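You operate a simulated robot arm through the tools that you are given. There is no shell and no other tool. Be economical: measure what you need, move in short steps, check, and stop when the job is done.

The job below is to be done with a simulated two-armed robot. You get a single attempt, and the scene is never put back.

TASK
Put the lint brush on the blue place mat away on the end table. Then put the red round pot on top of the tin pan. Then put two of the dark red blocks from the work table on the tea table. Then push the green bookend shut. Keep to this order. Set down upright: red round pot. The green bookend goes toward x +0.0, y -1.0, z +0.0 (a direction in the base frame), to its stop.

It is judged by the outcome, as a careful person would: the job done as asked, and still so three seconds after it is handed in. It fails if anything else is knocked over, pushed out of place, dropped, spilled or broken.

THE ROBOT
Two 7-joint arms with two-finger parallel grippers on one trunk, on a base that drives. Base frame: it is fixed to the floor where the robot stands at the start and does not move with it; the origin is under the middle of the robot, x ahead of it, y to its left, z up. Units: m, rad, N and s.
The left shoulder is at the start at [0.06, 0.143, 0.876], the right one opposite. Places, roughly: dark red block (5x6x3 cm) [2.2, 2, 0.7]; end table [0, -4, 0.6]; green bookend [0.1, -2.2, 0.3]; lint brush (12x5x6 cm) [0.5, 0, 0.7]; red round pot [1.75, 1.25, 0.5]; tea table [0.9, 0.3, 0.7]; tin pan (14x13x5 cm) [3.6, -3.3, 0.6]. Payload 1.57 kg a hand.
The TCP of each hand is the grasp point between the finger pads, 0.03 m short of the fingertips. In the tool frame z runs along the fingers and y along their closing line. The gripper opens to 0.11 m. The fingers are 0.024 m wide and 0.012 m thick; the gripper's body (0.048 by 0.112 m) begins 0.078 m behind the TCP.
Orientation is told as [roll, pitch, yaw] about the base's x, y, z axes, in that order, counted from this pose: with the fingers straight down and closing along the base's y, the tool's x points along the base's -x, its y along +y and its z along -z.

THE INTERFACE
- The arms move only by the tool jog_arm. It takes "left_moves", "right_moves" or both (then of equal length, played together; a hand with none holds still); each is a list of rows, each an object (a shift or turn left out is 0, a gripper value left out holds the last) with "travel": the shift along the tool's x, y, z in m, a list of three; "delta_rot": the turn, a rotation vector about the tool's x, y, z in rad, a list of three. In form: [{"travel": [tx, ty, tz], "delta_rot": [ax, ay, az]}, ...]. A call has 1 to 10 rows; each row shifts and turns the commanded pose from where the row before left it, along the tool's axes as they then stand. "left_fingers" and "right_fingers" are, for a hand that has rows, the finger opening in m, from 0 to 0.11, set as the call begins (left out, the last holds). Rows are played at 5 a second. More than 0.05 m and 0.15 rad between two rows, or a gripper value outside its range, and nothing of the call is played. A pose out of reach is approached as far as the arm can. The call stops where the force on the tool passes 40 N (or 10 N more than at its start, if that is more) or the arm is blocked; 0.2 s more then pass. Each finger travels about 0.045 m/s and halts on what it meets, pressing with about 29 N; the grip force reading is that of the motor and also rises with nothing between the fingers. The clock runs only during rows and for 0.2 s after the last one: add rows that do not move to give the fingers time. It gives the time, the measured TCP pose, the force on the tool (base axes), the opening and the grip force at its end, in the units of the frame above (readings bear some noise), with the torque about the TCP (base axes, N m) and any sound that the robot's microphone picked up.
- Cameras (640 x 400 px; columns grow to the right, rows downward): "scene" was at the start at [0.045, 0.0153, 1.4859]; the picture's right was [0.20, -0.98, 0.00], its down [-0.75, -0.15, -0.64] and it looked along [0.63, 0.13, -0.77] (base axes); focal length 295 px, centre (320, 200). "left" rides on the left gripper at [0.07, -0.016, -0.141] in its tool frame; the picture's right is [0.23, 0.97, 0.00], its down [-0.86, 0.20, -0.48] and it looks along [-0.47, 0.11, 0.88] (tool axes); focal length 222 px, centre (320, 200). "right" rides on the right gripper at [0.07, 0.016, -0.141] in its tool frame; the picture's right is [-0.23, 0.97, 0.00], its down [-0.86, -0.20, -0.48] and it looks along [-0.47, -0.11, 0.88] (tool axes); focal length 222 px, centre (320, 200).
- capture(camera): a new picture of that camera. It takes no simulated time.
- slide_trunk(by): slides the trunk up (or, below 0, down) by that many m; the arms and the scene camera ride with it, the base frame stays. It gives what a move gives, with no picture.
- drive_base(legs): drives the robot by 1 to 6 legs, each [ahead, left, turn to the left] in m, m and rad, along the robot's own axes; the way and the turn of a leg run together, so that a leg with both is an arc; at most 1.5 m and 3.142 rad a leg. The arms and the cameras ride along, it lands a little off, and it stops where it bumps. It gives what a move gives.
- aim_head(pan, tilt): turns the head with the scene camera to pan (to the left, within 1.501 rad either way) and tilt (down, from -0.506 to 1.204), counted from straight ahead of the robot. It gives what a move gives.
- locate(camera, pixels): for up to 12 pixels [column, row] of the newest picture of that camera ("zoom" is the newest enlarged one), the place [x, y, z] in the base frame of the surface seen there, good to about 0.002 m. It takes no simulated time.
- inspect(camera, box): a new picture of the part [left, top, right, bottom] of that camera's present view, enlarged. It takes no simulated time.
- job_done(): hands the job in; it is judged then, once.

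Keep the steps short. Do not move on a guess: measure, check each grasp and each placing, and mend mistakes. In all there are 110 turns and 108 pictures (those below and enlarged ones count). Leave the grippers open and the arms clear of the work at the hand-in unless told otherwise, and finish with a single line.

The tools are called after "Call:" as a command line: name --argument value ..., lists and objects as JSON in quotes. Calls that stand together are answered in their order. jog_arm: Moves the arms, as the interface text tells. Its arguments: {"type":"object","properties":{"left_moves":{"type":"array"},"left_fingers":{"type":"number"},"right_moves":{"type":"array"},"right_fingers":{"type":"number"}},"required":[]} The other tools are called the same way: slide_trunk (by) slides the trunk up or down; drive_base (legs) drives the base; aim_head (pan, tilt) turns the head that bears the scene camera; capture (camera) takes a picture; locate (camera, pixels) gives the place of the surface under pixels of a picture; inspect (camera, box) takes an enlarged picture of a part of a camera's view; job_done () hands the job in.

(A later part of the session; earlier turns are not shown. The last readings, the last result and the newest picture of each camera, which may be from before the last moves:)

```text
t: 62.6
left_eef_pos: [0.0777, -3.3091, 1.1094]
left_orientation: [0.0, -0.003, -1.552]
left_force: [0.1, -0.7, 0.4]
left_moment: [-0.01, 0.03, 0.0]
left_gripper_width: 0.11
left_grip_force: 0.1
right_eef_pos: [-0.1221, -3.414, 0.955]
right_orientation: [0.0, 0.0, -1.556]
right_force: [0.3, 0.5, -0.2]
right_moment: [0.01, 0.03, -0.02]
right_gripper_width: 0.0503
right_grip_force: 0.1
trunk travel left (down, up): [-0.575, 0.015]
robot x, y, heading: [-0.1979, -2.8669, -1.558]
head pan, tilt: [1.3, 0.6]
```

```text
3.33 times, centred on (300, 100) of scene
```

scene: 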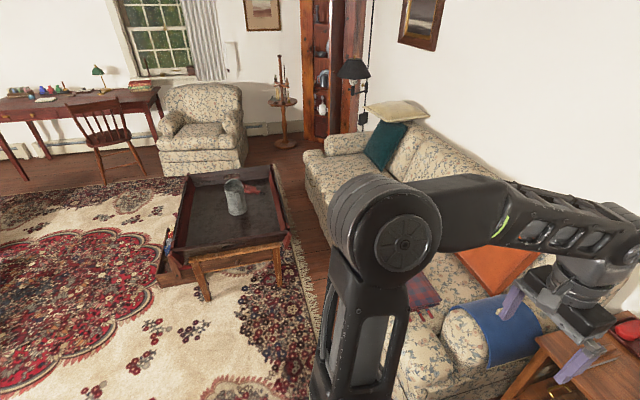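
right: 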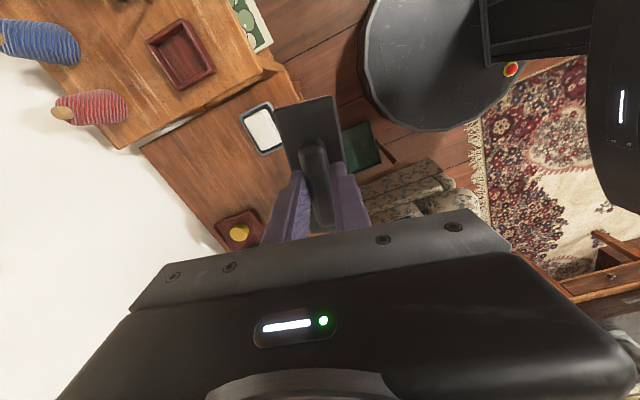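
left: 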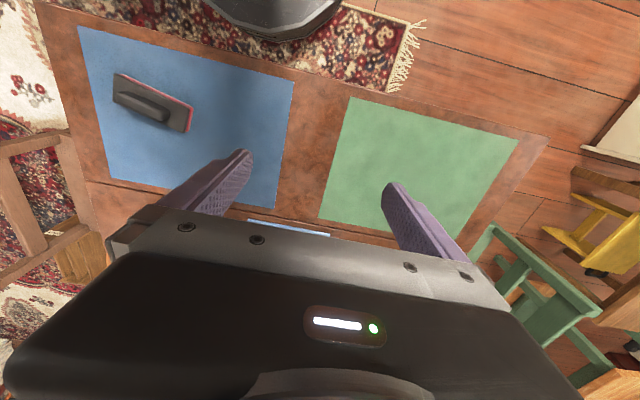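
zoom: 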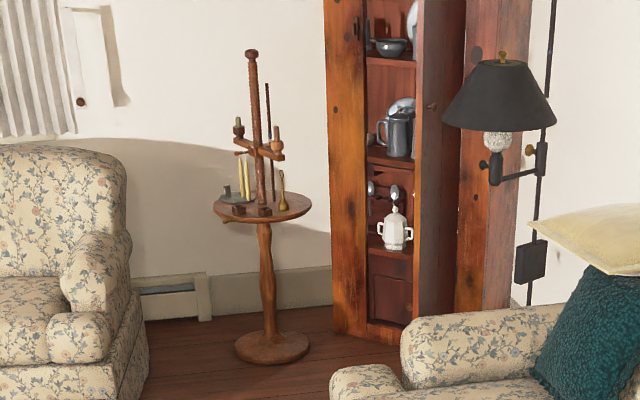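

Call:
drive_base --legs '[[0, 0.85, 0], [0, 0, 3.13], [1.5, 0, 0]]'

Call:
aim_head --pan -0.5 --tilt 0.55

Call:
capture --camera "scene"

```text
t: 81.3
left_eef_pos: [0.3238, -0.9412, 1.1071]
left_orientation: [0.0, -0.004, 1.597]
left_force: [-0.5, 0.5, -0.1]
left_moment: [0.0, -0.01, -0.01]
left_gripper_width: 0.1101
left_grip_force: 0.0
right_eef_pos: [0.5236, -0.8327, 0.9548]
right_orientation: [0.0, -0.001, 1.596]
right_force: [-0.3, -0.2, -1.3]
right_moment: [-0.02, -0.03, 0.0]
right_gripper_width: 0.0501
right_grip_force: 0.0
trunk travel left (down, up): [-0.575, 0.015]
robot x, y, heading: [0.6018, -1.3808, 1.593]
head pan, tilt: [1.3, 0.6]
```

```text
t: 83.1
left_eef_pos: [0.3249, -0.9416, 1.1078]
left_orientation: [0.0, -0.004, 1.596]
left_force: [0.3, 0.0, -0.8]
left_moment: [0.01, -0.01, -0.04]
left_gripper_width: 0.1097
left_grip_force: 0.1
right_eef_pos: [0.5237, -0.8324, 0.9532]
right_orientation: [0.001, 0.001, 1.595]
right_force: [0.0, -0.1, -0.6]
right_moment: [0.01, -0.01, 0.03]
right_gripper_width: 0.0502
right_grip_force: 0.0
trunk travel left (down, up): [-0.575, 0.015]
robot x, y, heading: [0.605, -1.3791, 1.592]
head pan, tilt: [-0.499, 0.55]
```

```text
78 pictures are left
```

scene: 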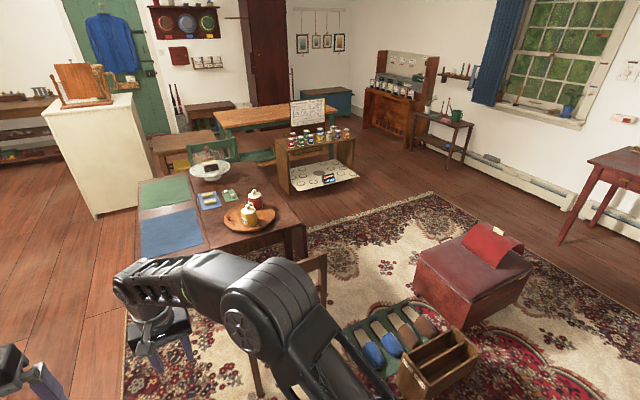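

Call:
locate --camera "scene" --pixels '[[303, 222], [327, 300], [345, 325], [400, 300], [420, 290], [455, 310], [272, 150], [352, 150], [358, 178], [295, 193], [414, 262], [450, 145]]'

Call:
inspect --camera "scene" --box '[180, 90, 380, 220]'

```text
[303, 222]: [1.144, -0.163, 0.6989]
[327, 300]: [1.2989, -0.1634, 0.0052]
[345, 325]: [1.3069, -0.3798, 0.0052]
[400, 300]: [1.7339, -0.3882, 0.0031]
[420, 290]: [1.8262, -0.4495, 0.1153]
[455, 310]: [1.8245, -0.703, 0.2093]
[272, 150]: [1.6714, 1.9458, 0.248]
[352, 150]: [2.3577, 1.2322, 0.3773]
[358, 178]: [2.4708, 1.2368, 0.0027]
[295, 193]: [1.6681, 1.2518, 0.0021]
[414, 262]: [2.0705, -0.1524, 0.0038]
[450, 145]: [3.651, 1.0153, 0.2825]
```

```text
3.08 times, centred on (280, 155) of scene
```

zoom: 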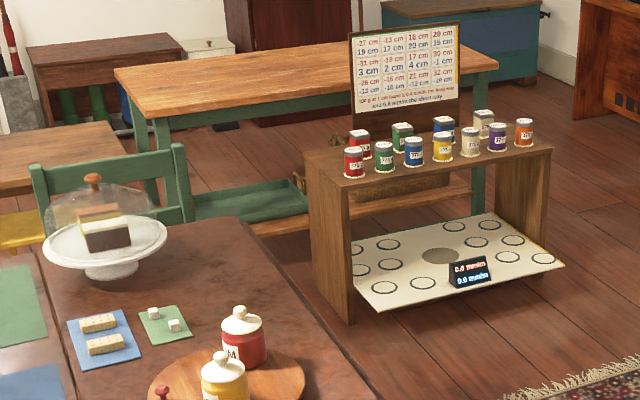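

Call:
aim_head --pan -1.2 --tilt 0.5

Call:
capture --camera "scene"

Call:
locate --camera "scene" --pixels '[[100, 360], [150, 330], [190, 250], [270, 250], [240, 280], [180, 315], [350, 190], [420, 190], [440, 290], [470, 270], [300, 200], [130, 300]]'

```text
t: 84.2
left_eef_pos: [0.325, -0.9403, 1.1073]
left_orientation: [0.0, -0.003, 1.596]
left_force: [0.0, -0.2, -0.5]
left_moment: [0.01, 0.02, -0.01]
left_gripper_width: 0.1098
left_grip_force: 0.0
right_eef_pos: [0.5247, -0.8317, 0.9546]
right_orientation: [-0.001, 0.001, 1.595]
right_force: [-0.6, -0.5, 0.2]
right_moment: [-0.01, 0.03, 0.03]
right_gripper_width: 0.0502
right_grip_force: 0.1
trunk travel left (down, up): [-0.575, 0.015]
robot x, y, heading: [0.6038, -1.3801, 1.598]
head pan, tilt: [-1.201, 0.499]
```

```text
76 pictures are left
```

scene: 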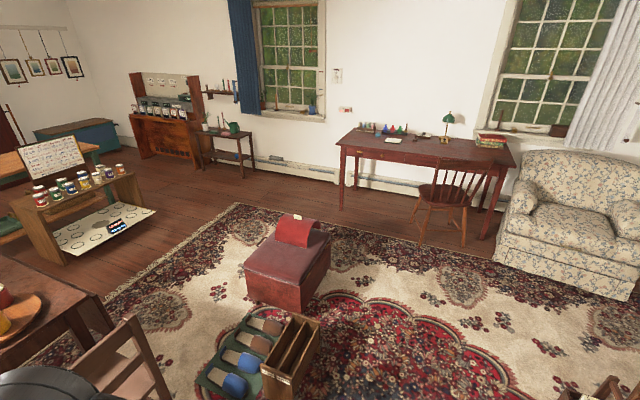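

```text
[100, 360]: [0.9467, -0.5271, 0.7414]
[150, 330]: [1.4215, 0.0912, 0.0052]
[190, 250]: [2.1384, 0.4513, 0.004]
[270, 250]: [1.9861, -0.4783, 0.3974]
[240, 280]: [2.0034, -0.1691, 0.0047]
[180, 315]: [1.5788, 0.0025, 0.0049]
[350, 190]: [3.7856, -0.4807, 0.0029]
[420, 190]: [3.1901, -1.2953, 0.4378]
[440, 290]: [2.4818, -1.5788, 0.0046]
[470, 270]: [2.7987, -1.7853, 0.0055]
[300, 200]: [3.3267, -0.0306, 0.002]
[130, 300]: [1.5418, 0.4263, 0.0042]
```

Call:
locate --camera "scene" --pixels '[[330, 275], [304, 312], [249, 297], [320, 345], [413, 240], [432, 240], [466, 245], [322, 250], [345, 210], [390, 215]]'

```text
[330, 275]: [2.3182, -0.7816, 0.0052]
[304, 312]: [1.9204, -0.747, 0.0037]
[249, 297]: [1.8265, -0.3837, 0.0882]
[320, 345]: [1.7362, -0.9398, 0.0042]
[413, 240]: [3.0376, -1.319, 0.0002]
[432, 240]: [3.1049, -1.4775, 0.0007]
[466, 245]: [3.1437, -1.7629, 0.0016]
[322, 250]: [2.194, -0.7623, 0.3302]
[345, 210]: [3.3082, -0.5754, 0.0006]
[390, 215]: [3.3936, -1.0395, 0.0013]
```

Call:
locate --camera "scene" --pixels '[[560, 395], [605, 385], [625, 395], [290, 380], [300, 395]]'

```text
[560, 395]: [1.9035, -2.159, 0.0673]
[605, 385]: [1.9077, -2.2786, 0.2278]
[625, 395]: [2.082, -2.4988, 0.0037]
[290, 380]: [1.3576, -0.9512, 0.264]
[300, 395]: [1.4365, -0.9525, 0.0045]
```

Call:
drive_base --legs '[[-0.07, 0, -0.025], [0, -1.4, 0], [0, -0.58, 0]]'

Call:
aim_head --pan 0.0 --tilt 0.8

Call:
capture --camera "scene"

```text
t: 94.7
left_eef_pos: [2.3014, -1.0034, 1.1078]
left_orientation: [0.0, -0.003, 1.582]
left_force: [-0.1, 0.6, 0.1]
left_moment: [0.01, 0.03, 0.02]
left_gripper_width: 0.11
left_grip_force: 0.0
right_eef_pos: [2.5026, -0.8998, 0.954]
right_orientation: [0.0, 0.0, 1.582]
right_force: [-0.4, -0.6, 0.0]
right_moment: [0.01, 0.02, -0.01]
right_gripper_width: 0.0501
right_grip_force: 0.0
trunk travel left (down, up): [-0.575, 0.015]
robot x, y, heading: [2.5707, -1.4443, 1.585]
head pan, tilt: [-1.201, 0.499]
```

```text
t: 96.0
left_eef_pos: [2.3007, -1.0038, 1.107]
left_orientation: [0.001, -0.003, 1.583]
left_force: [-0.6, 0.9, 0.1]
left_moment: [0.0, 0.0, -0.06]
left_gripper_width: 0.11
left_grip_force: 0.0
right_eef_pos: [2.5015, -0.899, 0.9544]
right_orientation: [0.001, -0.002, 1.581]
right_force: [-0.1, -0.5, -0.4]
right_moment: [-0.04, -0.01, 0.0]
right_gripper_width: 0.0497
right_grip_force: 0.1
trunk travel left (down, up): [-0.575, 0.015]
robot x, y, heading: [2.5758, -1.4487, 1.58]
head pan, tilt: [0.0, 0.799]
```

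```text
75 pictures are left
```

scene: 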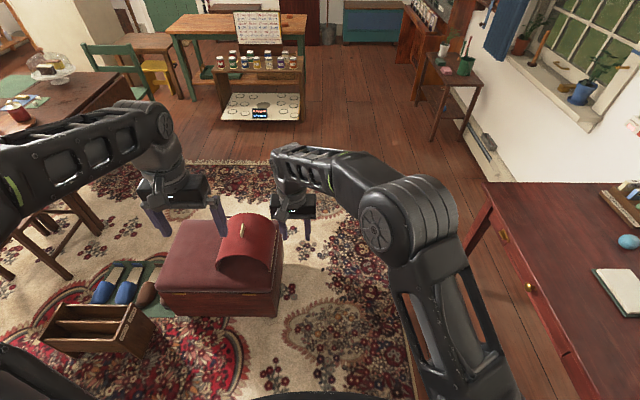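

Call:
drive_base --legs '[[0.5, -0.22, 0], [1.4, 0, 0], [0, 0.8, 0]]'

Call:
aim_head --pan 0.0 --tilt 0.85

Call:
capture --camera "scene"

```text
t: 109.9
left_eef_pos: [1.6494, 0.8921, 1.1069]
left_orientation: [0.0, -0.003, 1.63]
left_force: [0.5, -0.3, -0.1]
left_moment: [0.03, 0.0, 0.01]
left_gripper_width: 0.1099
left_grip_force: 0.2
right_eef_pos: [1.8444, 1.0077, 0.9538]
right_orientation: [0.001, -0.001, 1.632]
right_force: [-0.5, 0.1, -0.3]
right_moment: [-0.02, -0.01, 0.03]
right_gripper_width: 0.0501
right_grip_force: 0.0
trunk travel left (down, up): [-0.575, 0.015]
robot x, y, heading: [1.9421, 0.4648, 1.628]
head pan, tilt: [0.0, 0.799]
```

```text
t: 110.6
left_eef_pos: [1.6495, 0.8927, 1.1066]
left_orientation: [0.0, -0.005, 1.632]
left_force: [0.5, 0.7, -0.5]
left_moment: [0.01, 0.0, -0.02]
left_gripper_width: 0.1102
left_grip_force: 0.1
right_eef_pos: [1.845, 1.0077, 0.9548]
right_orientation: [0.0, -0.001, 1.631]
right_force: [-0.7, -0.7, 0.1]
right_moment: [-0.01, 0.01, -0.01]
right_gripper_width: 0.0501
right_grip_force: 0.1
trunk travel left (down, up): [-0.575, 0.015]
robot x, y, heading: [1.9457, 0.4664, 1.631]
head pan, tilt: [0.0, 0.85]
```

```text
74 pictures are left
```

scene: 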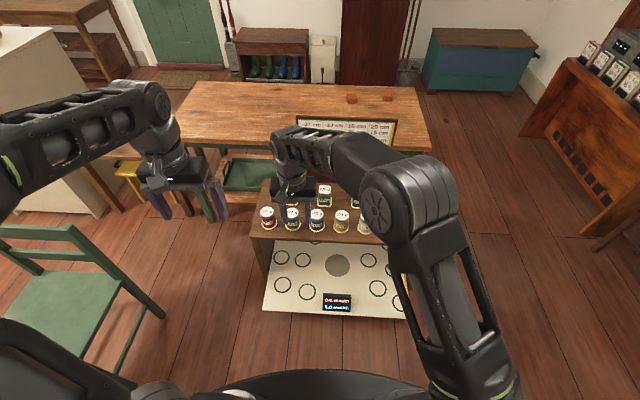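

Call:
inspect --camera "scene" --box '[235, 170, 405, 330]'

Call:
locate --camera "scene" --pixels '[[268, 212], [268, 225], [261, 232], [262, 310], [400, 318], [335, 315], [275, 240], [380, 240], [352, 98], [387, 95], [352, 180]]'

Call:
capture --camera "right"

Call:
capture --camera "left"

```text
2.50 times, centred on (320, 250) of scene
```

zoom: 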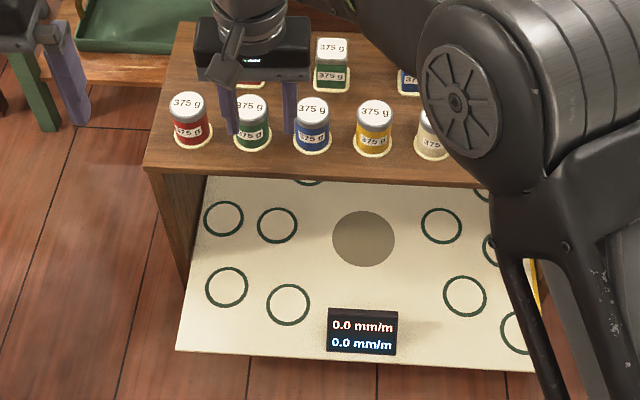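

```text
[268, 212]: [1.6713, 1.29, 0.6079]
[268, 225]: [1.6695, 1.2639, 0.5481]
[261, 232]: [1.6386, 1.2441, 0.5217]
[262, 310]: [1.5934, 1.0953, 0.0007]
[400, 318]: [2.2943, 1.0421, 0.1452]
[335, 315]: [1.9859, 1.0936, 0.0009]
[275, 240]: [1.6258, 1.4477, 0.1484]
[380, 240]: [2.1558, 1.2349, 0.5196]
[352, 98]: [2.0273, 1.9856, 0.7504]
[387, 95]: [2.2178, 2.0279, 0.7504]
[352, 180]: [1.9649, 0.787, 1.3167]
```

```text
72 pictures are left
```

right: 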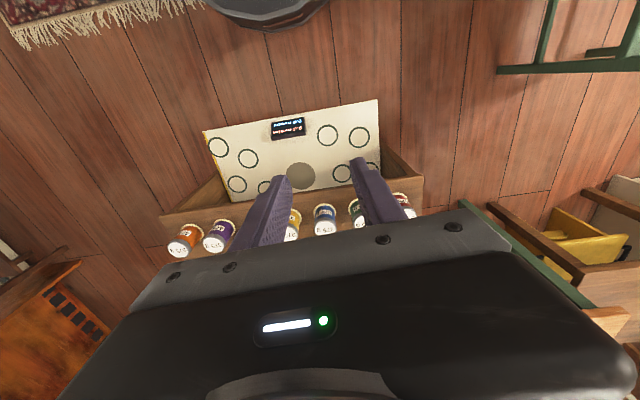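

```text
71 pictures are left
```

left: 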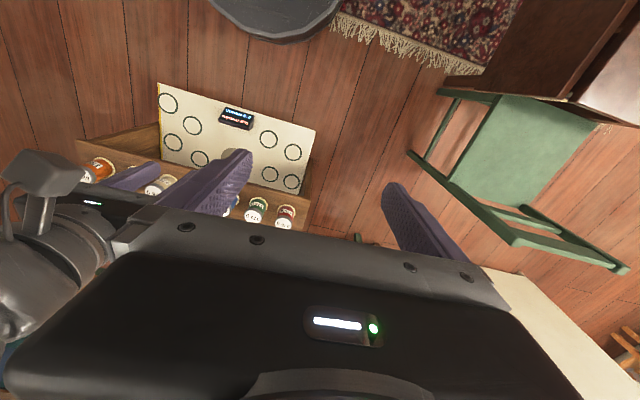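

Front-left red can (zoom 188,120) is the round pot; top z 0.608, bench z 0.52. I pull the right hand back, and drive nearer.

Call:
jog_arm --right_moves '[{"travel": [0.04, -0.03, 0]}, {"travel": [0.04, -0.03, 0]}, {"travel": [0.04, -0.03, 0]}, {"travel": [0.04, -0.03, 0]}]'

Call:
drive_base --legs '[[0, 0, -0.06], [0.2, 0.09, 0]]'

Call:
capture --camera "left"

Call:
capture --camera "scene"

```text
t: 111.6
left_eef_pos: [1.6505, 0.891, 1.1085]
left_orientation: [0.0, -0.003, 1.633]
left_force: [0.5, 0.3, 0.2]
left_moment: [0.04, 0.01, 0.02]
left_gripper_width: 0.11
left_grip_force: 0.0
right_eef_pos: [1.9744, 0.8555, 0.9555]
right_orientation: [0.002, -0.002, 1.631]
right_force: [-0.1, 1.2, 0.5]
right_moment: [0.02, 0.03, -0.01]
right_gripper_width: 0.0501
right_grip_force: 0.1
trunk travel left (down, up): [-0.575, 0.015]
robot x, y, heading: [1.9463, 0.4671, 1.628]
head pan, tilt: [0.0, 0.85]
```

```text
t: 113.7
left_eef_pos: [1.5884, 1.1116, 1.1076]
left_orientation: [-0.001, -0.003, 1.566]
left_force: [-0.2, 0.7, 0.4]
left_moment: [0.01, -0.02, 0.03]
left_gripper_width: 0.11
left_grip_force: 0.1
right_eef_pos: [1.91, 1.0551, 0.9545]
right_orientation: [0.001, 0.002, 1.566]
right_force: [0.3, -0.3, 0.3]
right_moment: [-0.04, 0.03, 0.01]
right_gripper_width: 0.0502
right_grip_force: 0.0
trunk travel left (down, up): [-0.575, 0.015]
robot x, y, heading: [1.8538, 0.6641, 1.562]
head pan, tilt: [0.0, 0.85]
```

```text
70 pictures are left
```

left: 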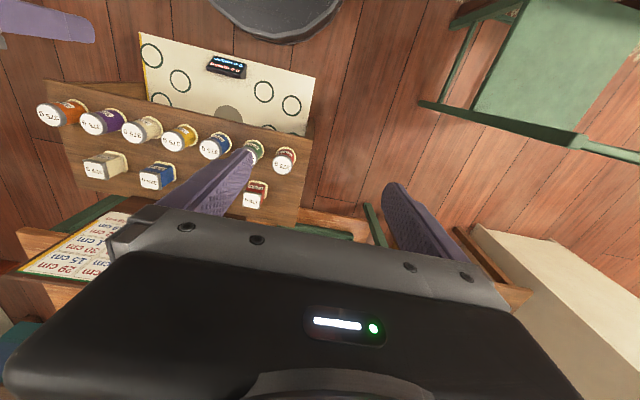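

```text
69 pictures are left
```

scene: 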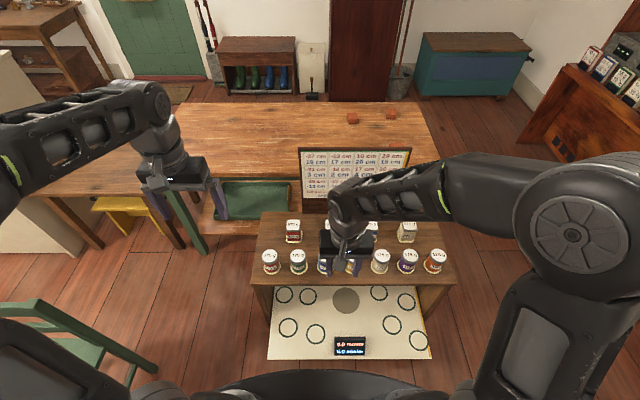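

Call:
inspect --camera "scene" --box '[245, 205, 345, 285]'

Call:
locate --camera "zoom" --pixels '[[163, 313], [110, 322], [212, 312], [163, 288], [163, 340], [163, 400], [290, 320], [342, 315], [310, 180], [310, 225]]'

Call:
locate --camera "left" --pixels '[[282, 167], [276, 164], [290, 170], [285, 152]]'

```text
5.00 times, centred on (295, 245) of scene
```

zoom: 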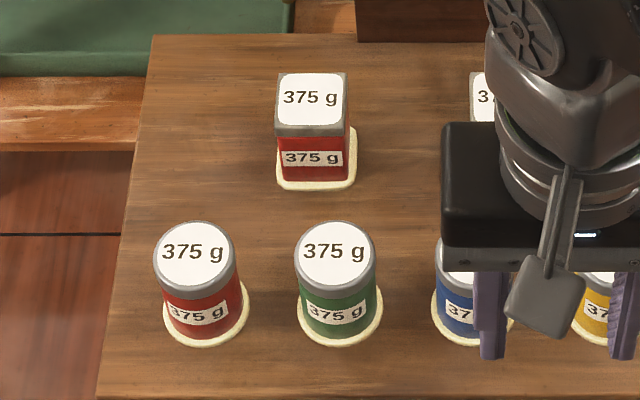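

```text
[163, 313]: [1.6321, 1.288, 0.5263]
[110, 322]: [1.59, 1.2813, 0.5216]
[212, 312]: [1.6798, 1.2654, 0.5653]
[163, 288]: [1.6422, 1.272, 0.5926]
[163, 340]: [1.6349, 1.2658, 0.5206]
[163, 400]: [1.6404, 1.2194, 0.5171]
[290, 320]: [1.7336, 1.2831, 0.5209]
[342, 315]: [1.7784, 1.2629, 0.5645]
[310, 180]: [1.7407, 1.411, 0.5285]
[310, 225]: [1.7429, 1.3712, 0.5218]
```

```text
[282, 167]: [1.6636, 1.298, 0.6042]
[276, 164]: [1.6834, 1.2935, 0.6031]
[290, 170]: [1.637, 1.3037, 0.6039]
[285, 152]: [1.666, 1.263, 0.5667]
```

Call:
locate --camera "zoom" --pixels '[[195, 250], [160, 250], [230, 250], [195, 228], [195, 278], [195, 340], [335, 250], [310, 120]]'

```text
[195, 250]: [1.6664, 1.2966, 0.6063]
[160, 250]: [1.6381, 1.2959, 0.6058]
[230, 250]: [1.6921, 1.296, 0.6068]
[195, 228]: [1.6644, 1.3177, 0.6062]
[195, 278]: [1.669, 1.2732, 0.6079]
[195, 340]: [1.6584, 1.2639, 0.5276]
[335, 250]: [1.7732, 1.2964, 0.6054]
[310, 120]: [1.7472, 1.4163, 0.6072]
```

Call:
slide_trunk --by -0.2

Call:
jog_arm --left_moves '[{"travel": [-0.037, -0.0157, 0.02]}, {"travel": [-0.037, -0.0157, 0.02]}, {"travel": [-0.037, -0.0157, 0.02]}, {"travel": [-0.037, -0.0157, 0.02]}, {"travel": [-0.036, -0.0157, 0.02]}, {"travel": [0, 0, 0.04]}, {"travel": [0, 0, 0.04]}, {}]' --left_fingers 0.088

Call:
capture --camera "left"

```text
t: 115.8
left_eef_pos: [1.5887, 1.1097, 0.9072]
left_orientation: [-0.001, -0.002, 1.569]
left_force: [0.8, -0.3, 0.2]
left_moment: [0.01, 0.02, 0.0]
left_gripper_width: 0.1101
left_grip_force: 0.1
right_eef_pos: [1.9095, 1.0519, 0.755]
right_orientation: [0.0, 0.003, 1.565]
right_force: [-0.9, -0.1, -1.1]
right_moment: [-0.02, 0.02, 0.01]
right_gripper_width: 0.05
right_grip_force: 0.0
trunk travel left (down, up): [-0.375, 0.215]
robot x, y, heading: [1.8539, 0.6623, 1.564]
head pan, tilt: [0.0, 0.85]
```

```text
t: 117.6
left_eef_pos: [1.6678, 1.292, 0.7284]
left_orientation: [0.001, -0.002, 1.567]
left_force: [-1.0, -0.2, 0.2]
left_moment: [-0.01, 0.0, 0.02]
left_gripper_width: 0.088
left_grip_force: 0.1
right_eef_pos: [1.9094, 1.0527, 0.7533]
right_orientation: [0.0, 0.0, 1.566]
right_force: [0.3, -0.9, 0.3]
right_moment: [-0.01, 0.01, 0.03]
right_gripper_width: 0.0498
right_grip_force: 0.0
trunk travel left (down, up): [-0.375, 0.215]
robot x, y, heading: [1.8564, 0.6664, 1.565]
head pan, tilt: [0.0, 0.85]
```

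```text
67 pictures are left
```

left: 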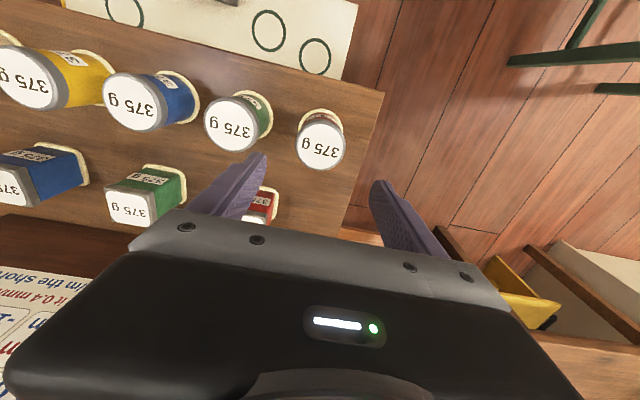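

Call:
jog_arm --left_moves '[{"travel": [-0.0035, 0, 0.04]}, {"travel": [0, 0, 0.04]}, {"travel": [0, 0, 0.04]}, {"travel": [0, 0, 0.025]}, {}]'

Call:
inspect --camera "scene" --box '[220, 190, 340, 290]'

```text
t: 118.8
left_eef_pos: [1.6675, 1.2972, 0.5812]
left_orientation: [-0.002, -0.004, 1.568]
left_force: [-0.3, -0.1, 0.7]
left_moment: [-0.02, 0.0, -0.01]
left_gripper_width: 0.0879
left_grip_force: 0.0
right_eef_pos: [1.9102, 1.0539, 0.754]
right_orientation: [0.001, 0.002, 1.565]
right_force: [0.0, 1.0, -0.2]
right_moment: [0.03, 0.05, 0.0]
right_gripper_width: 0.0497
right_grip_force: 0.0
trunk travel left (down, up): [-0.375, 0.215]
robot x, y, heading: [1.853, 0.6621, 1.569]
head pan, tilt: [0.0, 0.85]
```

```text
4.00 times, centred on (280, 240) of scene
```

zoom: 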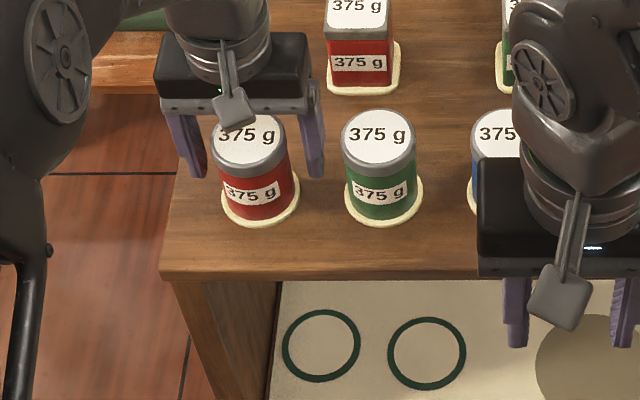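

Call:
jog_arm --left_moves '[{}, {}, {}, {}]' --left_fingers 0.0

Call:
jog_arm --left_moves '[{"travel": [0, 0, -0.02]}, {"travel": [0, 0, -0.04]}, {"travel": [0, 0, -0.05]}, {"travel": [0, 0, -0.05]}, {"travel": [0, 0, -0.05]}, {}]'

Call:
inspect --camera "scene" --box '[200, 130, 380, 290]'

```text
t: 119.8
left_eef_pos: [1.6677, 1.2956, 0.5808]
left_orientation: [-0.001, -0.004, 1.569]
left_force: [-2.2, 0.9, 0.2]
left_moment: [0.05, 0.08, -0.03]
left_gripper_width: 0.0604
left_grip_force: 28.5
right_eef_pos: [1.9101, 1.0534, 0.7557]
right_orientation: [0.001, 0.0, 1.565]
right_force: [0.0, -0.2, 0.2]
right_moment: [0.03, -0.01, 0.03]
right_gripper_width: 0.05
right_grip_force: 0.2
trunk travel left (down, up): [-0.375, 0.215]
robot x, y, heading: [1.8534, 0.6651, 1.567]
head pan, tilt: [0.0, 0.85]
```

```text
t: 121.2
left_eef_pos: [1.6711, 1.2956, 0.7916]
left_orientation: [0.001, -0.004, 1.567]
left_force: [0.2, -0.1, -3.7]
left_moment: [0.03, 0.03, -0.03]
left_gripper_width: 0.0606
left_grip_force: 29.0
right_eef_pos: [1.9103, 1.0534, 0.7534]
right_orientation: [-0.001, -0.001, 1.566]
right_force: [-0.2, -0.2, 0.4]
right_moment: [0.01, 0.02, 0.0]
right_gripper_width: 0.0502
right_grip_force: 0.0
trunk travel left (down, up): [-0.375, 0.215]
robot x, y, heading: [1.8536, 0.6653, 1.564]
head pan, tilt: [0.0, 0.85]
```

```text
2.50 times, centred on (290, 210) of scene
```

zoom: 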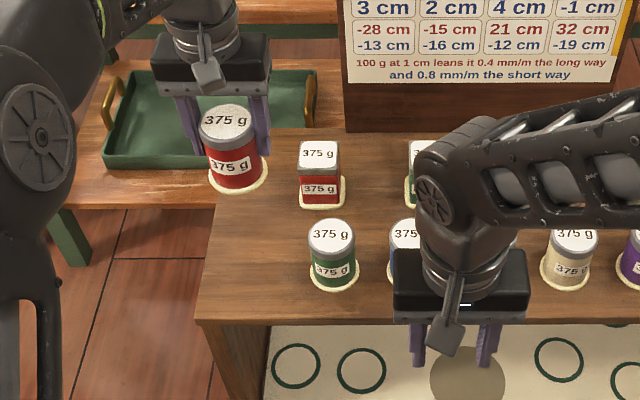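

Pot is held (width 0.0606, upright). I raise and retract, drive back to open floor, and turn to face -y.

Call:
slide_trunk --by 0.2

Call:
jog_arm --left_moves '[{"travel": [0.045, 0, -0.02]}, {"travel": [0.045, 0, -0.02]}, {"travel": [0.045, 0, -0.02]}, {"travel": [0.045, 0, 0]}, {}]'

Call:
drive_base --legs '[[-0.3, 0, 0], [0, -0.9, 0], [0, 0, -3.13]]'

Call:
aim_head --pan 0.0 --tilt 0.6

Call:
capture --camera "scene"

```text
t: 123.4
left_eef_pos: [1.6721, 1.2973, 0.9904]
left_orientation: [-0.001, -0.003, 1.566]
left_force: [-0.3, 0.3, -4.3]
left_moment: [0.0, 0.0, 0.03]
left_gripper_width: 0.0605
left_grip_force: 28.9
right_eef_pos: [1.9095, 1.0529, 0.9538]
right_orientation: [0.001, 0.001, 1.566]
right_force: [-0.3, -0.5, -0.5]
right_moment: [-0.02, 0.01, 0.0]
right_gripper_width: 0.05
right_grip_force: 0.0
trunk travel left (down, up): [-0.575, 0.015]
robot x, y, heading: [1.8583, 0.6643, 1.563]
head pan, tilt: [0.0, 0.85]
```

```text
t: 124.6
left_eef_pos: [1.6708, 1.1153, 1.0506]
left_orientation: [0.0, -0.003, 1.567]
left_force: [0.5, 1.0, -2.7]
left_moment: [0.02, 0.0, 0.03]
left_gripper_width: 0.0606
left_grip_force: 28.3
right_eef_pos: [1.9103, 1.0533, 0.954]
right_orientation: [-0.001, 0.0, 1.565]
right_force: [-0.3, 0.1, 0.2]
right_moment: [0.02, -0.02, 0.02]
right_gripper_width: 0.0501
right_grip_force: 0.0
trunk travel left (down, up): [-0.575, 0.015]
robot x, y, heading: [1.8568, 0.6653, 1.564]
head pan, tilt: [0.0, 0.85]
```

```text
t: 138.2
left_eef_pos: [2.9545, -0.0848, 1.051]
left_orientation: [0.0, -0.003, -1.541]
left_force: [1.2, 0.5, -3.8]
left_moment: [-0.04, -0.02, 0.04]
left_gripper_width: 0.0603
left_grip_force: 28.5
right_eef_pos: [2.7128, -0.0294, 0.9548]
right_orientation: [-0.001, -0.001, -1.543]
right_force: [1.4, -0.1, 0.0]
right_moment: [0.0, -0.01, 0.04]
right_gripper_width: 0.05
right_grip_force: 0.1
trunk travel left (down, up): [-0.575, 0.015]
robot x, y, heading: [2.7555, 0.3618, -1.543]
head pan, tilt: [0.0, 0.85]
```

```text
t: 139.0
left_eef_pos: [2.9543, -0.0831, 1.0518]
left_orientation: [0.0, -0.004, -1.541]
left_force: [1.0, 0.4, -3.5]
left_moment: [-0.02, 0.0, -0.01]
left_gripper_width: 0.0603
left_grip_force: 29.2
right_eef_pos: [2.7141, -0.0281, 0.9539]
right_orientation: [0.0, -0.001, -1.544]
right_force: [-0.3, -0.1, -0.1]
right_moment: [0.0, -0.01, 0.0]
right_gripper_width: 0.0502
right_grip_force: 0.0
trunk travel left (down, up): [-0.575, 0.015]
robot x, y, heading: [2.7582, 0.3632, -1.548]
head pan, tilt: [0.0, 0.6]
```

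```text
64 pictures are left
```

scene: 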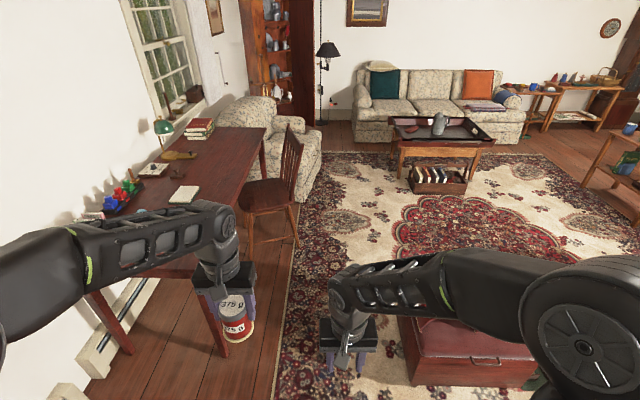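

Call:
locate --camera "scene" --pixels '[[398, 180], [395, 148], [390, 118], [358, 147], [362, 115], [300, 200], [320, 160], [322, 140], [330, 170], [297, 240], [412, 190], [340, 140]]'

Call:
inspect --camera "scene" --box '[240, 60, 440, 220]'

```text
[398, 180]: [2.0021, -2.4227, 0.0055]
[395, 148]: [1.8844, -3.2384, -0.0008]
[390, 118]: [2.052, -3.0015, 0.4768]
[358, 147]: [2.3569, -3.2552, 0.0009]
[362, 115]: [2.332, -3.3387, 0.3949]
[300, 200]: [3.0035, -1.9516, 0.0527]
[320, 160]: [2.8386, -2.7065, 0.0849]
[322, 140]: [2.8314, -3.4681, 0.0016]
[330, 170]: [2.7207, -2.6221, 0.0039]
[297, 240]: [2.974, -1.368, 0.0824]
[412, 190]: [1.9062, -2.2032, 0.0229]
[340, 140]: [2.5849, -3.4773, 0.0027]
```

```text
2.50 times, centred on (340, 140) of scene
```

zoom: 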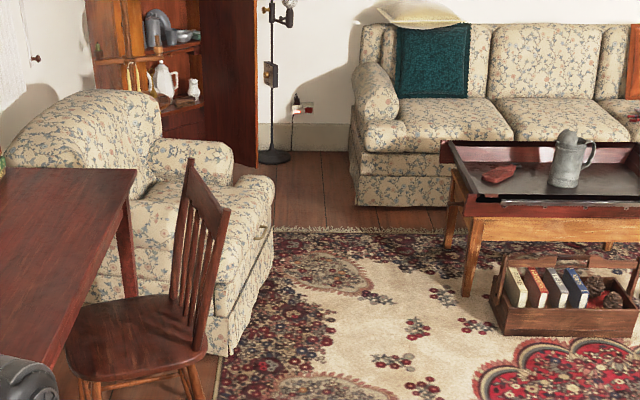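

Call:
drive_base --legs '[[1.31, 0, 0], [0.45, -0.38, 0], [1.2, 0, 0]]'

Call:
aim_head --pan 0.7 --tilt 0.6

Call:
capture --camera "scene"

```text
t: 154.6
left_eef_pos: [2.7283, -3.1275, 1.0507]
left_orientation: [0.0, -0.003, -1.509]
left_force: [0.3, -1.0, -3.2]
left_moment: [-0.01, -0.06, 0.02]
left_gripper_width: 0.0604
left_grip_force: 29.1
right_eef_pos: [2.4857, -3.0811, 0.9544]
right_orientation: [-0.001, 0.0, -1.508]
right_force: [0.1, 0.2, 0.5]
right_moment: [0.0, -0.02, 0.02]
right_gripper_width: 0.0499
right_grip_force: 0.1
trunk travel left (down, up): [-0.575, 0.015]
robot x, y, heading: [2.5189, -2.6871, -1.509]
head pan, tilt: [0.0, 0.6]
```

```text
t: 155.6
left_eef_pos: [2.7289, -3.1273, 1.0505]
left_orientation: [-0.001, -0.005, -1.509]
left_force: [-0.3, -0.2, -3.0]
left_moment: [-0.01, 0.0, 0.01]
left_gripper_width: 0.0604
left_grip_force: 28.8
right_eef_pos: [2.4859, -3.08, 0.9529]
right_orientation: [-0.001, 0.001, -1.509]
right_force: [0.3, -1.0, -0.1]
right_moment: [-0.01, -0.04, 0.01]
right_gripper_width: 0.05
right_grip_force: 0.1
trunk travel left (down, up): [-0.575, 0.015]
robot x, y, heading: [2.5189, -2.6914, -1.512]
head pan, tilt: [0.7, 0.6]
```

```text
62 pictures are left
```

scene: 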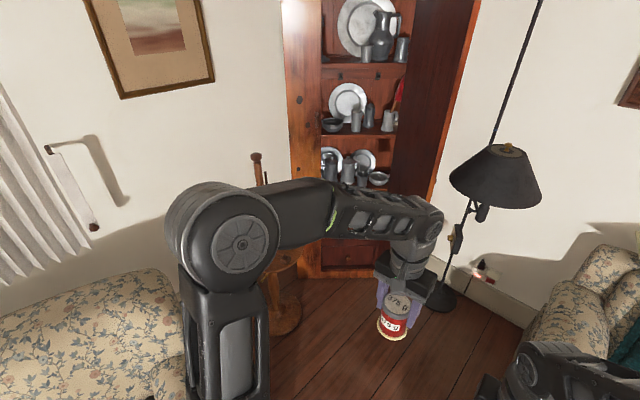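

Call:
locate --camera "scene" --pixels '[[460, 185], [495, 200], [440, 295], [285, 320], [300, 300], [310, 265], [345, 270], [415, 240], [90, 300], [350, 380]]'

Call:
drive_base --legs '[[0, 0, 0.95]]'

Call:
aim_head --pan 0.0 --tilt 0.6

Call:
capture --camera "scene"

```text
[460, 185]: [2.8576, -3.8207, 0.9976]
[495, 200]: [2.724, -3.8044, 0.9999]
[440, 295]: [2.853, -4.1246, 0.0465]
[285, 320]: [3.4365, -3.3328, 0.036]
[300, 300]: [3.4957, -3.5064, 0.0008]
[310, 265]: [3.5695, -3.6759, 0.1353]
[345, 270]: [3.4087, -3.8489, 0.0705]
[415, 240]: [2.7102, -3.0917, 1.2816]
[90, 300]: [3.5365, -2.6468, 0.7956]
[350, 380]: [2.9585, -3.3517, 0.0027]
```

```text
t: 158.5
left_eef_pos: [2.9974, -2.7585, 1.0508]
left_orientation: [0.001, -0.004, -0.534]
left_force: [0.3, 0.8, -3.9]
left_moment: [0.0, 0.01, -0.01]
left_gripper_width: 0.0608
left_grip_force: 29.1
right_eef_pos: [2.8224, -2.9342, 0.9546]
right_orientation: [0.0, 0.001, -0.536]
right_force: [0.3, -0.2, 0.2]
right_moment: [0.01, -0.01, -0.03]
right_gripper_width: 0.0501
right_grip_force: 0.2
trunk travel left (down, up): [-0.575, 0.015]
robot x, y, heading: [2.5161, -2.6895, -0.536]
head pan, tilt: [0.7, 0.6]
```

```text
t: 159.6
left_eef_pos: [2.9969, -2.7592, 1.0514]
left_orientation: [0.001, -0.004, -0.533]
left_force: [0.3, 0.7, -3.1]
left_moment: [-0.01, 0.02, 0.01]
left_gripper_width: 0.0602
left_grip_force: 28.9
right_eef_pos: [2.8231, -2.9332, 0.9545]
right_orientation: [-0.001, 0.001, -0.536]
right_force: [-0.1, 0.2, 0.1]
right_moment: [0.01, 0.02, 0.02]
right_gripper_width: 0.05
right_grip_force: 0.0
trunk travel left (down, up): [-0.575, 0.015]
robot x, y, heading: [2.5129, -2.6887, -0.535]
head pan, tilt: [0.0, 0.6]
```

```text
61 pictures are left
```

scene: 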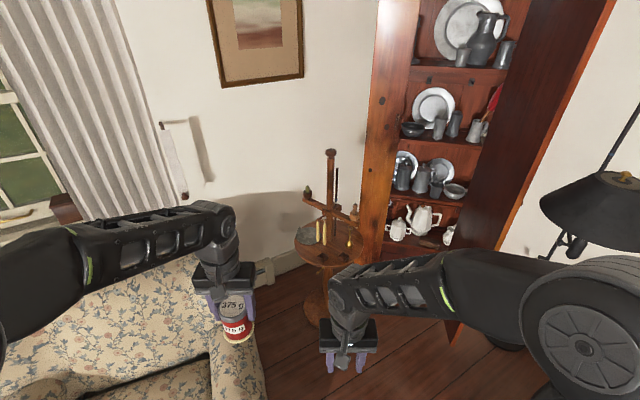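

Call:
inspect --camera "scene" --box '[270, 140, 390, 280]'

Call:
locate --camera "zoom" --pixels '[[150, 270], [180, 250], [130, 275], [200, 270], [250, 290], [250, 230], [290, 250], [400, 210], [160, 195], [280, 50], [220, 310], [300, 340]]'

```text
2.86 times, centred on (330, 210) of scene
```

zoom: 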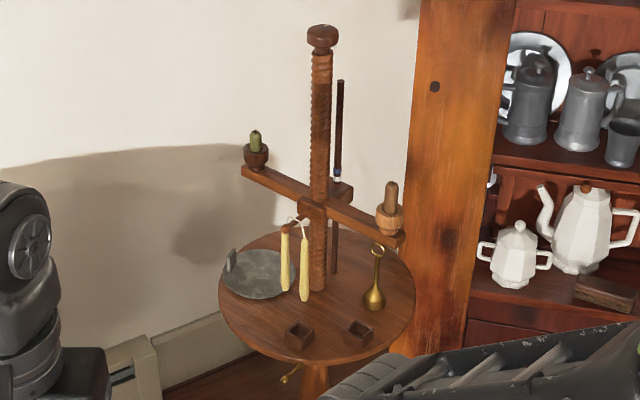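

```text
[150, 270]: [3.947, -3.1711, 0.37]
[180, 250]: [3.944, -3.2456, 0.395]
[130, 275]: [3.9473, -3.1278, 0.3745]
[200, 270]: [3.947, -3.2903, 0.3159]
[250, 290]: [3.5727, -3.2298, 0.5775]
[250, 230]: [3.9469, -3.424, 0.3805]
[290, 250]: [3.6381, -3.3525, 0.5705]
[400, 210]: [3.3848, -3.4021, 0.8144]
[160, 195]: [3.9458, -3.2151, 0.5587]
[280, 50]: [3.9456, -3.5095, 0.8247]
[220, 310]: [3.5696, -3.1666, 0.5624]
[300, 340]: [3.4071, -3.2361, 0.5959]
```

Call:
locate --camera "zoom" --pixels '[[260, 272], [224, 280], [260, 297], [285, 265], [255, 252], [231, 262], [285, 270], [303, 285], [256, 155], [246, 175], [318, 170], [318, 280]]'

```text
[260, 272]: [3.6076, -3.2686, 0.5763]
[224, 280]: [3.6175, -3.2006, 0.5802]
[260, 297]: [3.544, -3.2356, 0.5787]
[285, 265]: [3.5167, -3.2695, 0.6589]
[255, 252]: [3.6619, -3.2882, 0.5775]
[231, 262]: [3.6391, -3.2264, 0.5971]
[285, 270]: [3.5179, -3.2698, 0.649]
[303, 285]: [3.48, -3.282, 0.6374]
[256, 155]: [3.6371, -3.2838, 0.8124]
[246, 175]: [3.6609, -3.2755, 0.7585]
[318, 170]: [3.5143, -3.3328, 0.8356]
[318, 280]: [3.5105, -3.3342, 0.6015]
```

The pan sits under the candle-stand crossarm with hanging candles beside it; free spot on the pan is its near-left part. First I tuck in the right hand, then drive round the armchair corner.

Call:
jog_arm --right_moves '[{"travel": [0.03, -0.03, -0.02]}, {"travel": [0.03, -0.03, -0.02]}, {"travel": [0.03, -0.03, -0.02]}, {"travel": [0.03, -0.03, -0.02]}, {"travel": [0, -0.03, -0.02]}]'

Call:
drive_base --legs '[[0.233, -0.223, 0], [0.369, 0.103, 0]]'

Call:
aim_head --pan 0.3 --tilt 0.8

Call:
capture --camera "scene"

```text
t: 160.8
left_eef_pos: [2.998, -2.759, 1.0512]
left_orientation: [-0.002, -0.002, -0.535]
left_force: [0.3, 0.7, -2.3]
left_moment: [-0.03, 0.0, 0.0]
left_gripper_width: 0.0604
left_grip_force: 28.8
right_eef_pos: [2.6435, -3.0037, 1.0529]
right_orientation: [0.0, -0.001, -0.537]
right_force: [-0.6, -0.9, 0.2]
right_moment: [0.01, -0.04, 0.02]
right_gripper_width: 0.05
right_grip_force: 0.1
trunk travel left (down, up): [-0.575, 0.015]
robot x, y, heading: [2.5151, -2.6921, -0.531]
head pan, tilt: [0.0, 0.6]
```

```text
t: 164.9
left_eef_pos: [3.4562, -3.1627, 1.0509]
left_orientation: [-0.001, -0.002, -0.532]
left_force: [0.7, -0.7, -4.0]
left_moment: [0.01, 0.0, 0.01]
left_gripper_width: 0.0607
left_grip_force: 28.9
right_eef_pos: [3.1033, -3.4064, 1.0543]
right_orientation: [-0.002, 0.002, -0.533]
right_force: [-0.2, -0.4, 0.9]
right_moment: [0.01, 0.01, -0.03]
right_gripper_width: 0.0499
right_grip_force: 0.1
trunk travel left (down, up): [-0.575, 0.015]
robot x, y, heading: [2.9682, -3.0917, -0.53]
head pan, tilt: [0.0, 0.6]
```

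```text
t: 165.7
left_eef_pos: [3.4536, -3.1611, 1.0495]
left_orientation: [-0.001, -0.004, -0.533]
left_force: [-0.7, -0.6, -3.9]
left_moment: [0.02, 0.03, 0.01]
left_gripper_width: 0.0605
left_grip_force: 29.2
right_eef_pos: [3.1025, -3.4071, 1.0532]
right_orientation: [-0.001, 0.001, -0.531]
right_force: [-0.2, 0.3, 0.3]
right_moment: [0.04, 0.02, 0.05]
right_gripper_width: 0.0502
right_grip_force: 0.1
trunk travel left (down, up): [-0.575, 0.015]
robot x, y, heading: [2.9711, -3.0911, -0.533]
head pan, tilt: [0.3, 0.799]
```

```text
59 pictures are left
```

scene: 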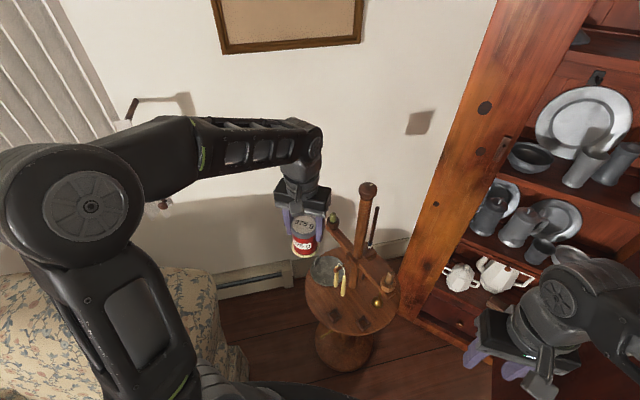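

Call:
inspect --camera "scene" --box '[270, 170, 420, 340]'

Call:
locate --camera "zoom" --pixels '[[130, 250], [105, 262], [130, 282], [155, 220], [162, 245], [150, 262], [180, 285], [150, 108], [225, 65], [240, 145], [190, 180], [165, 150]]'

Call:
capture --camera "left"

```text
2.35 times, centred on (345, 255) of scene
```

zoom: 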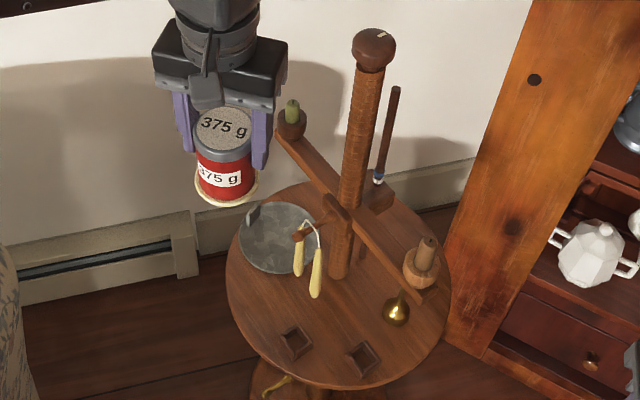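

```text
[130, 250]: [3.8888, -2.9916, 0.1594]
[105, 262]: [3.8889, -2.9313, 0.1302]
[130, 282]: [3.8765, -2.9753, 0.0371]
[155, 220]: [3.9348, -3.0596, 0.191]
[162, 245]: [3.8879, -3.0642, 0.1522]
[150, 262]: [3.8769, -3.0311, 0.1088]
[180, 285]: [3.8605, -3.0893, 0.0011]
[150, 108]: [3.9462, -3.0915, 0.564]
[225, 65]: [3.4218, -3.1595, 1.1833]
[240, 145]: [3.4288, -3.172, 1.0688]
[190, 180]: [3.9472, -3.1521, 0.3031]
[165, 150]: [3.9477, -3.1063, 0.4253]
```

```text
57 pictures are left
```

left: 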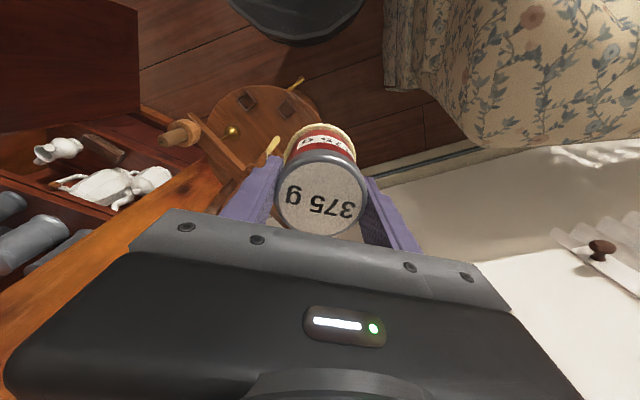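

Call:
locate --camera "zoom" --pixels '[[275, 237], [242, 245], [272, 271], [277, 204], [310, 222], [252, 215], [299, 270], [316, 285], [290, 125], [292, 100], [305, 160], [340, 270]]'

```text
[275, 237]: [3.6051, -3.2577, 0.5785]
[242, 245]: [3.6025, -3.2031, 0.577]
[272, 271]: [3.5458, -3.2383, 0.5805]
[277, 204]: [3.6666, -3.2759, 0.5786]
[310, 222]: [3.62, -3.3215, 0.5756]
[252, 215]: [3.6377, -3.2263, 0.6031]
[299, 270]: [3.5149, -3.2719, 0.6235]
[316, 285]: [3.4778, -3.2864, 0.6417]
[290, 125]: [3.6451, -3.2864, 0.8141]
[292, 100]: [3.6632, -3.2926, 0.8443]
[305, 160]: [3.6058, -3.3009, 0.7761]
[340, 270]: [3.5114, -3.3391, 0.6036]
```

The crossarm leaves no room for a vertical hand over the pan, so I plan to set the pot on the free front-left of the stand's top, regrasp it with a tilted hand, then lift it onto the pan. I measure that free area.

Call:
locate --camera "zoom" --pixels '[[231, 280], [240, 320], [265, 350], [290, 375], [260, 300], [250, 270], [285, 310], [282, 338], [296, 328], [444, 310], [330, 384], [238, 255]]'

```text
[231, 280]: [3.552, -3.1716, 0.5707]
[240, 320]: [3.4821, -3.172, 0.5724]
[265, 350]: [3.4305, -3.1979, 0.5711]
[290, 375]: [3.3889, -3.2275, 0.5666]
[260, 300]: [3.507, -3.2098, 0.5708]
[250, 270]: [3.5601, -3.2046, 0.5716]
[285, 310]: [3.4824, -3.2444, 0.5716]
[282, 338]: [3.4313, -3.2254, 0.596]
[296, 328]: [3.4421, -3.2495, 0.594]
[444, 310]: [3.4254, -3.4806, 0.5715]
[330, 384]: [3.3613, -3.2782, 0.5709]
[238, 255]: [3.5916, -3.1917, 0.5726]
```

Call:
jog_arm --left_moves '[{"delta_rot": [0, 0, 0.1346]}, {"delta_rot": [0, 0, 0.1346]}, {"delta_rot": [0, 0, 0.1346]}, {"delta_rot": [0, 0, 0.1346]}, {"delta_rot": [0, 0, 0.1346]}, {"travel": [-0.03, 0.0104, 0]}, {"travel": [-0.0304, 0.0104, 0]}, {}]'

Call:
slide_trunk --by -0.2

Call:
inspect --camera "scene" --box '[240, 130, 460, 330]'

```text
t: 167.5
left_eef_pos: [3.4967, -3.2105, 1.0506]
left_orientation: [0.001, -0.002, -1.204]
left_force: [-0.8, -0.9, -3.1]
left_moment: [0.0, -0.01, 0.0]
left_gripper_width: 0.0605
left_grip_force: 29.4
right_eef_pos: [3.1018, -3.4076, 1.0548]
right_orientation: [0.0, 0.0, -0.533]
right_force: [-0.1, 0.0, 0.1]
right_moment: [0.0, -0.03, 0.0]
right_gripper_width: 0.0501
right_grip_force: 0.1
trunk travel left (down, up): [-0.575, 0.015]
robot x, y, heading: [2.9723, -3.0915, -0.533]
head pan, tilt: [0.3, 0.799]
```

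```text
t: 169.7
left_eef_pos: [3.496, -3.2106, 0.8508]
left_orientation: [0.002, -0.002, -1.205]
left_force: [0.9, -0.1, -3.8]
left_moment: [0.0, -0.03, -0.02]
left_gripper_width: 0.0606
left_grip_force: 29.0
right_eef_pos: [3.1029, -3.4074, 0.8542]
right_orientation: [0.001, 0.0, -0.53]
right_force: [0.1, 0.5, -0.5]
right_moment: [0.03, 0.03, -0.02]
right_gripper_width: 0.0501
right_grip_force: 0.1
trunk travel left (down, up): [-0.375, 0.215]
robot x, y, heading: [2.9739, -3.0924, -0.533]
head pan, tilt: [0.3, 0.799]
```

```text
2.00 times, centred on (350, 230) of scene
```

zoom: 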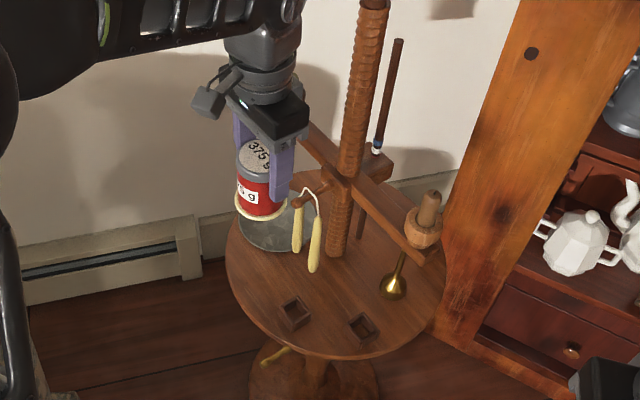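

Call:
jog_arm --left_moves '[{"travel": [0, 0, 0.05]}, {"travel": [0, 0, 0.05]}, {"travel": [0, 0, 0.05]}, {"travel": [0, 0, 0.04]}, {"travel": [0, 0, 0.017]}, {}]'

Call:
inspect --camera "scene" --box '[270, 170, 420, 320]'

```text
t: 170.7
left_eef_pos: [3.5005, -3.2144, 0.6709]
left_orientation: [0.007, -0.012, -1.203]
left_force: [-0.2, 0.4, 1.5]
left_moment: [-0.25, 0.07, -0.04]
left_gripper_width: 0.0608
left_grip_force: 28.9
right_eef_pos: [3.1042, -3.4073, 0.8536]
right_orientation: [0.001, 0.002, -0.53]
right_force: [-0.3, -0.6, -0.4]
right_moment: [0.02, 0.02, 0.02]
right_gripper_width: 0.0499
right_grip_force: 0.1
trunk travel left (down, up): [-0.375, 0.215]
robot x, y, heading: [2.969, -3.0936, -0.533]
head pan, tilt: [0.3, 0.799]
stopped in row 5 (left hand): the force on the tool passed its limit (the readings are from after the stop); the commanded pose is now the measured one
```

```text
2.67 times, centred on (345, 245) of scene
```

zoom: 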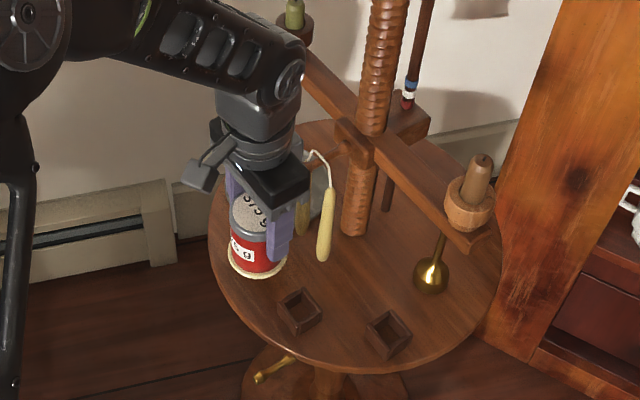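

Call:
locate --camera "zoom" --pixels '[[257, 273], [240, 265], [257, 282], [250, 250], [270, 262], [247, 212], [335, 145], [330, 180], [323, 255], [280, 190], [300, 200], [313, 158]]'

Call:
capture --camera "left"

```text
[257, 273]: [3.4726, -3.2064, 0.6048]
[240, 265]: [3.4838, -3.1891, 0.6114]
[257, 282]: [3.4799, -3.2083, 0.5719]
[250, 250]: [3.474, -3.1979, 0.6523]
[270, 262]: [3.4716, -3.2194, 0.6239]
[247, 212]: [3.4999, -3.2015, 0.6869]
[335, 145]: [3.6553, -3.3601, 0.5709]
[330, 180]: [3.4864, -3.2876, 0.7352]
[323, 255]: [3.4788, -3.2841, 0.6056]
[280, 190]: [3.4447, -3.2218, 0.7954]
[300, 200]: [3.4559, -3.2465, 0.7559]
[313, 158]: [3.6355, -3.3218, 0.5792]
```

```text
54 pictures are left
```

left: 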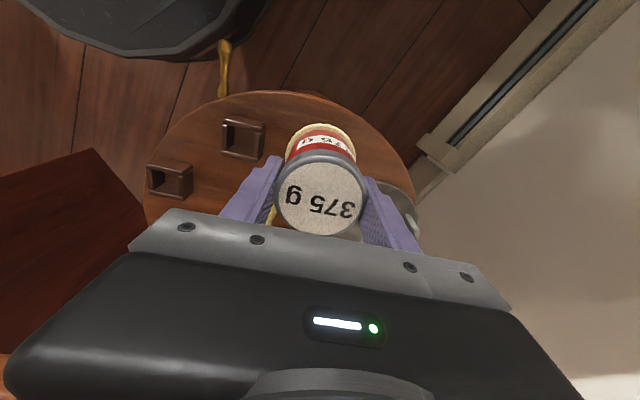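

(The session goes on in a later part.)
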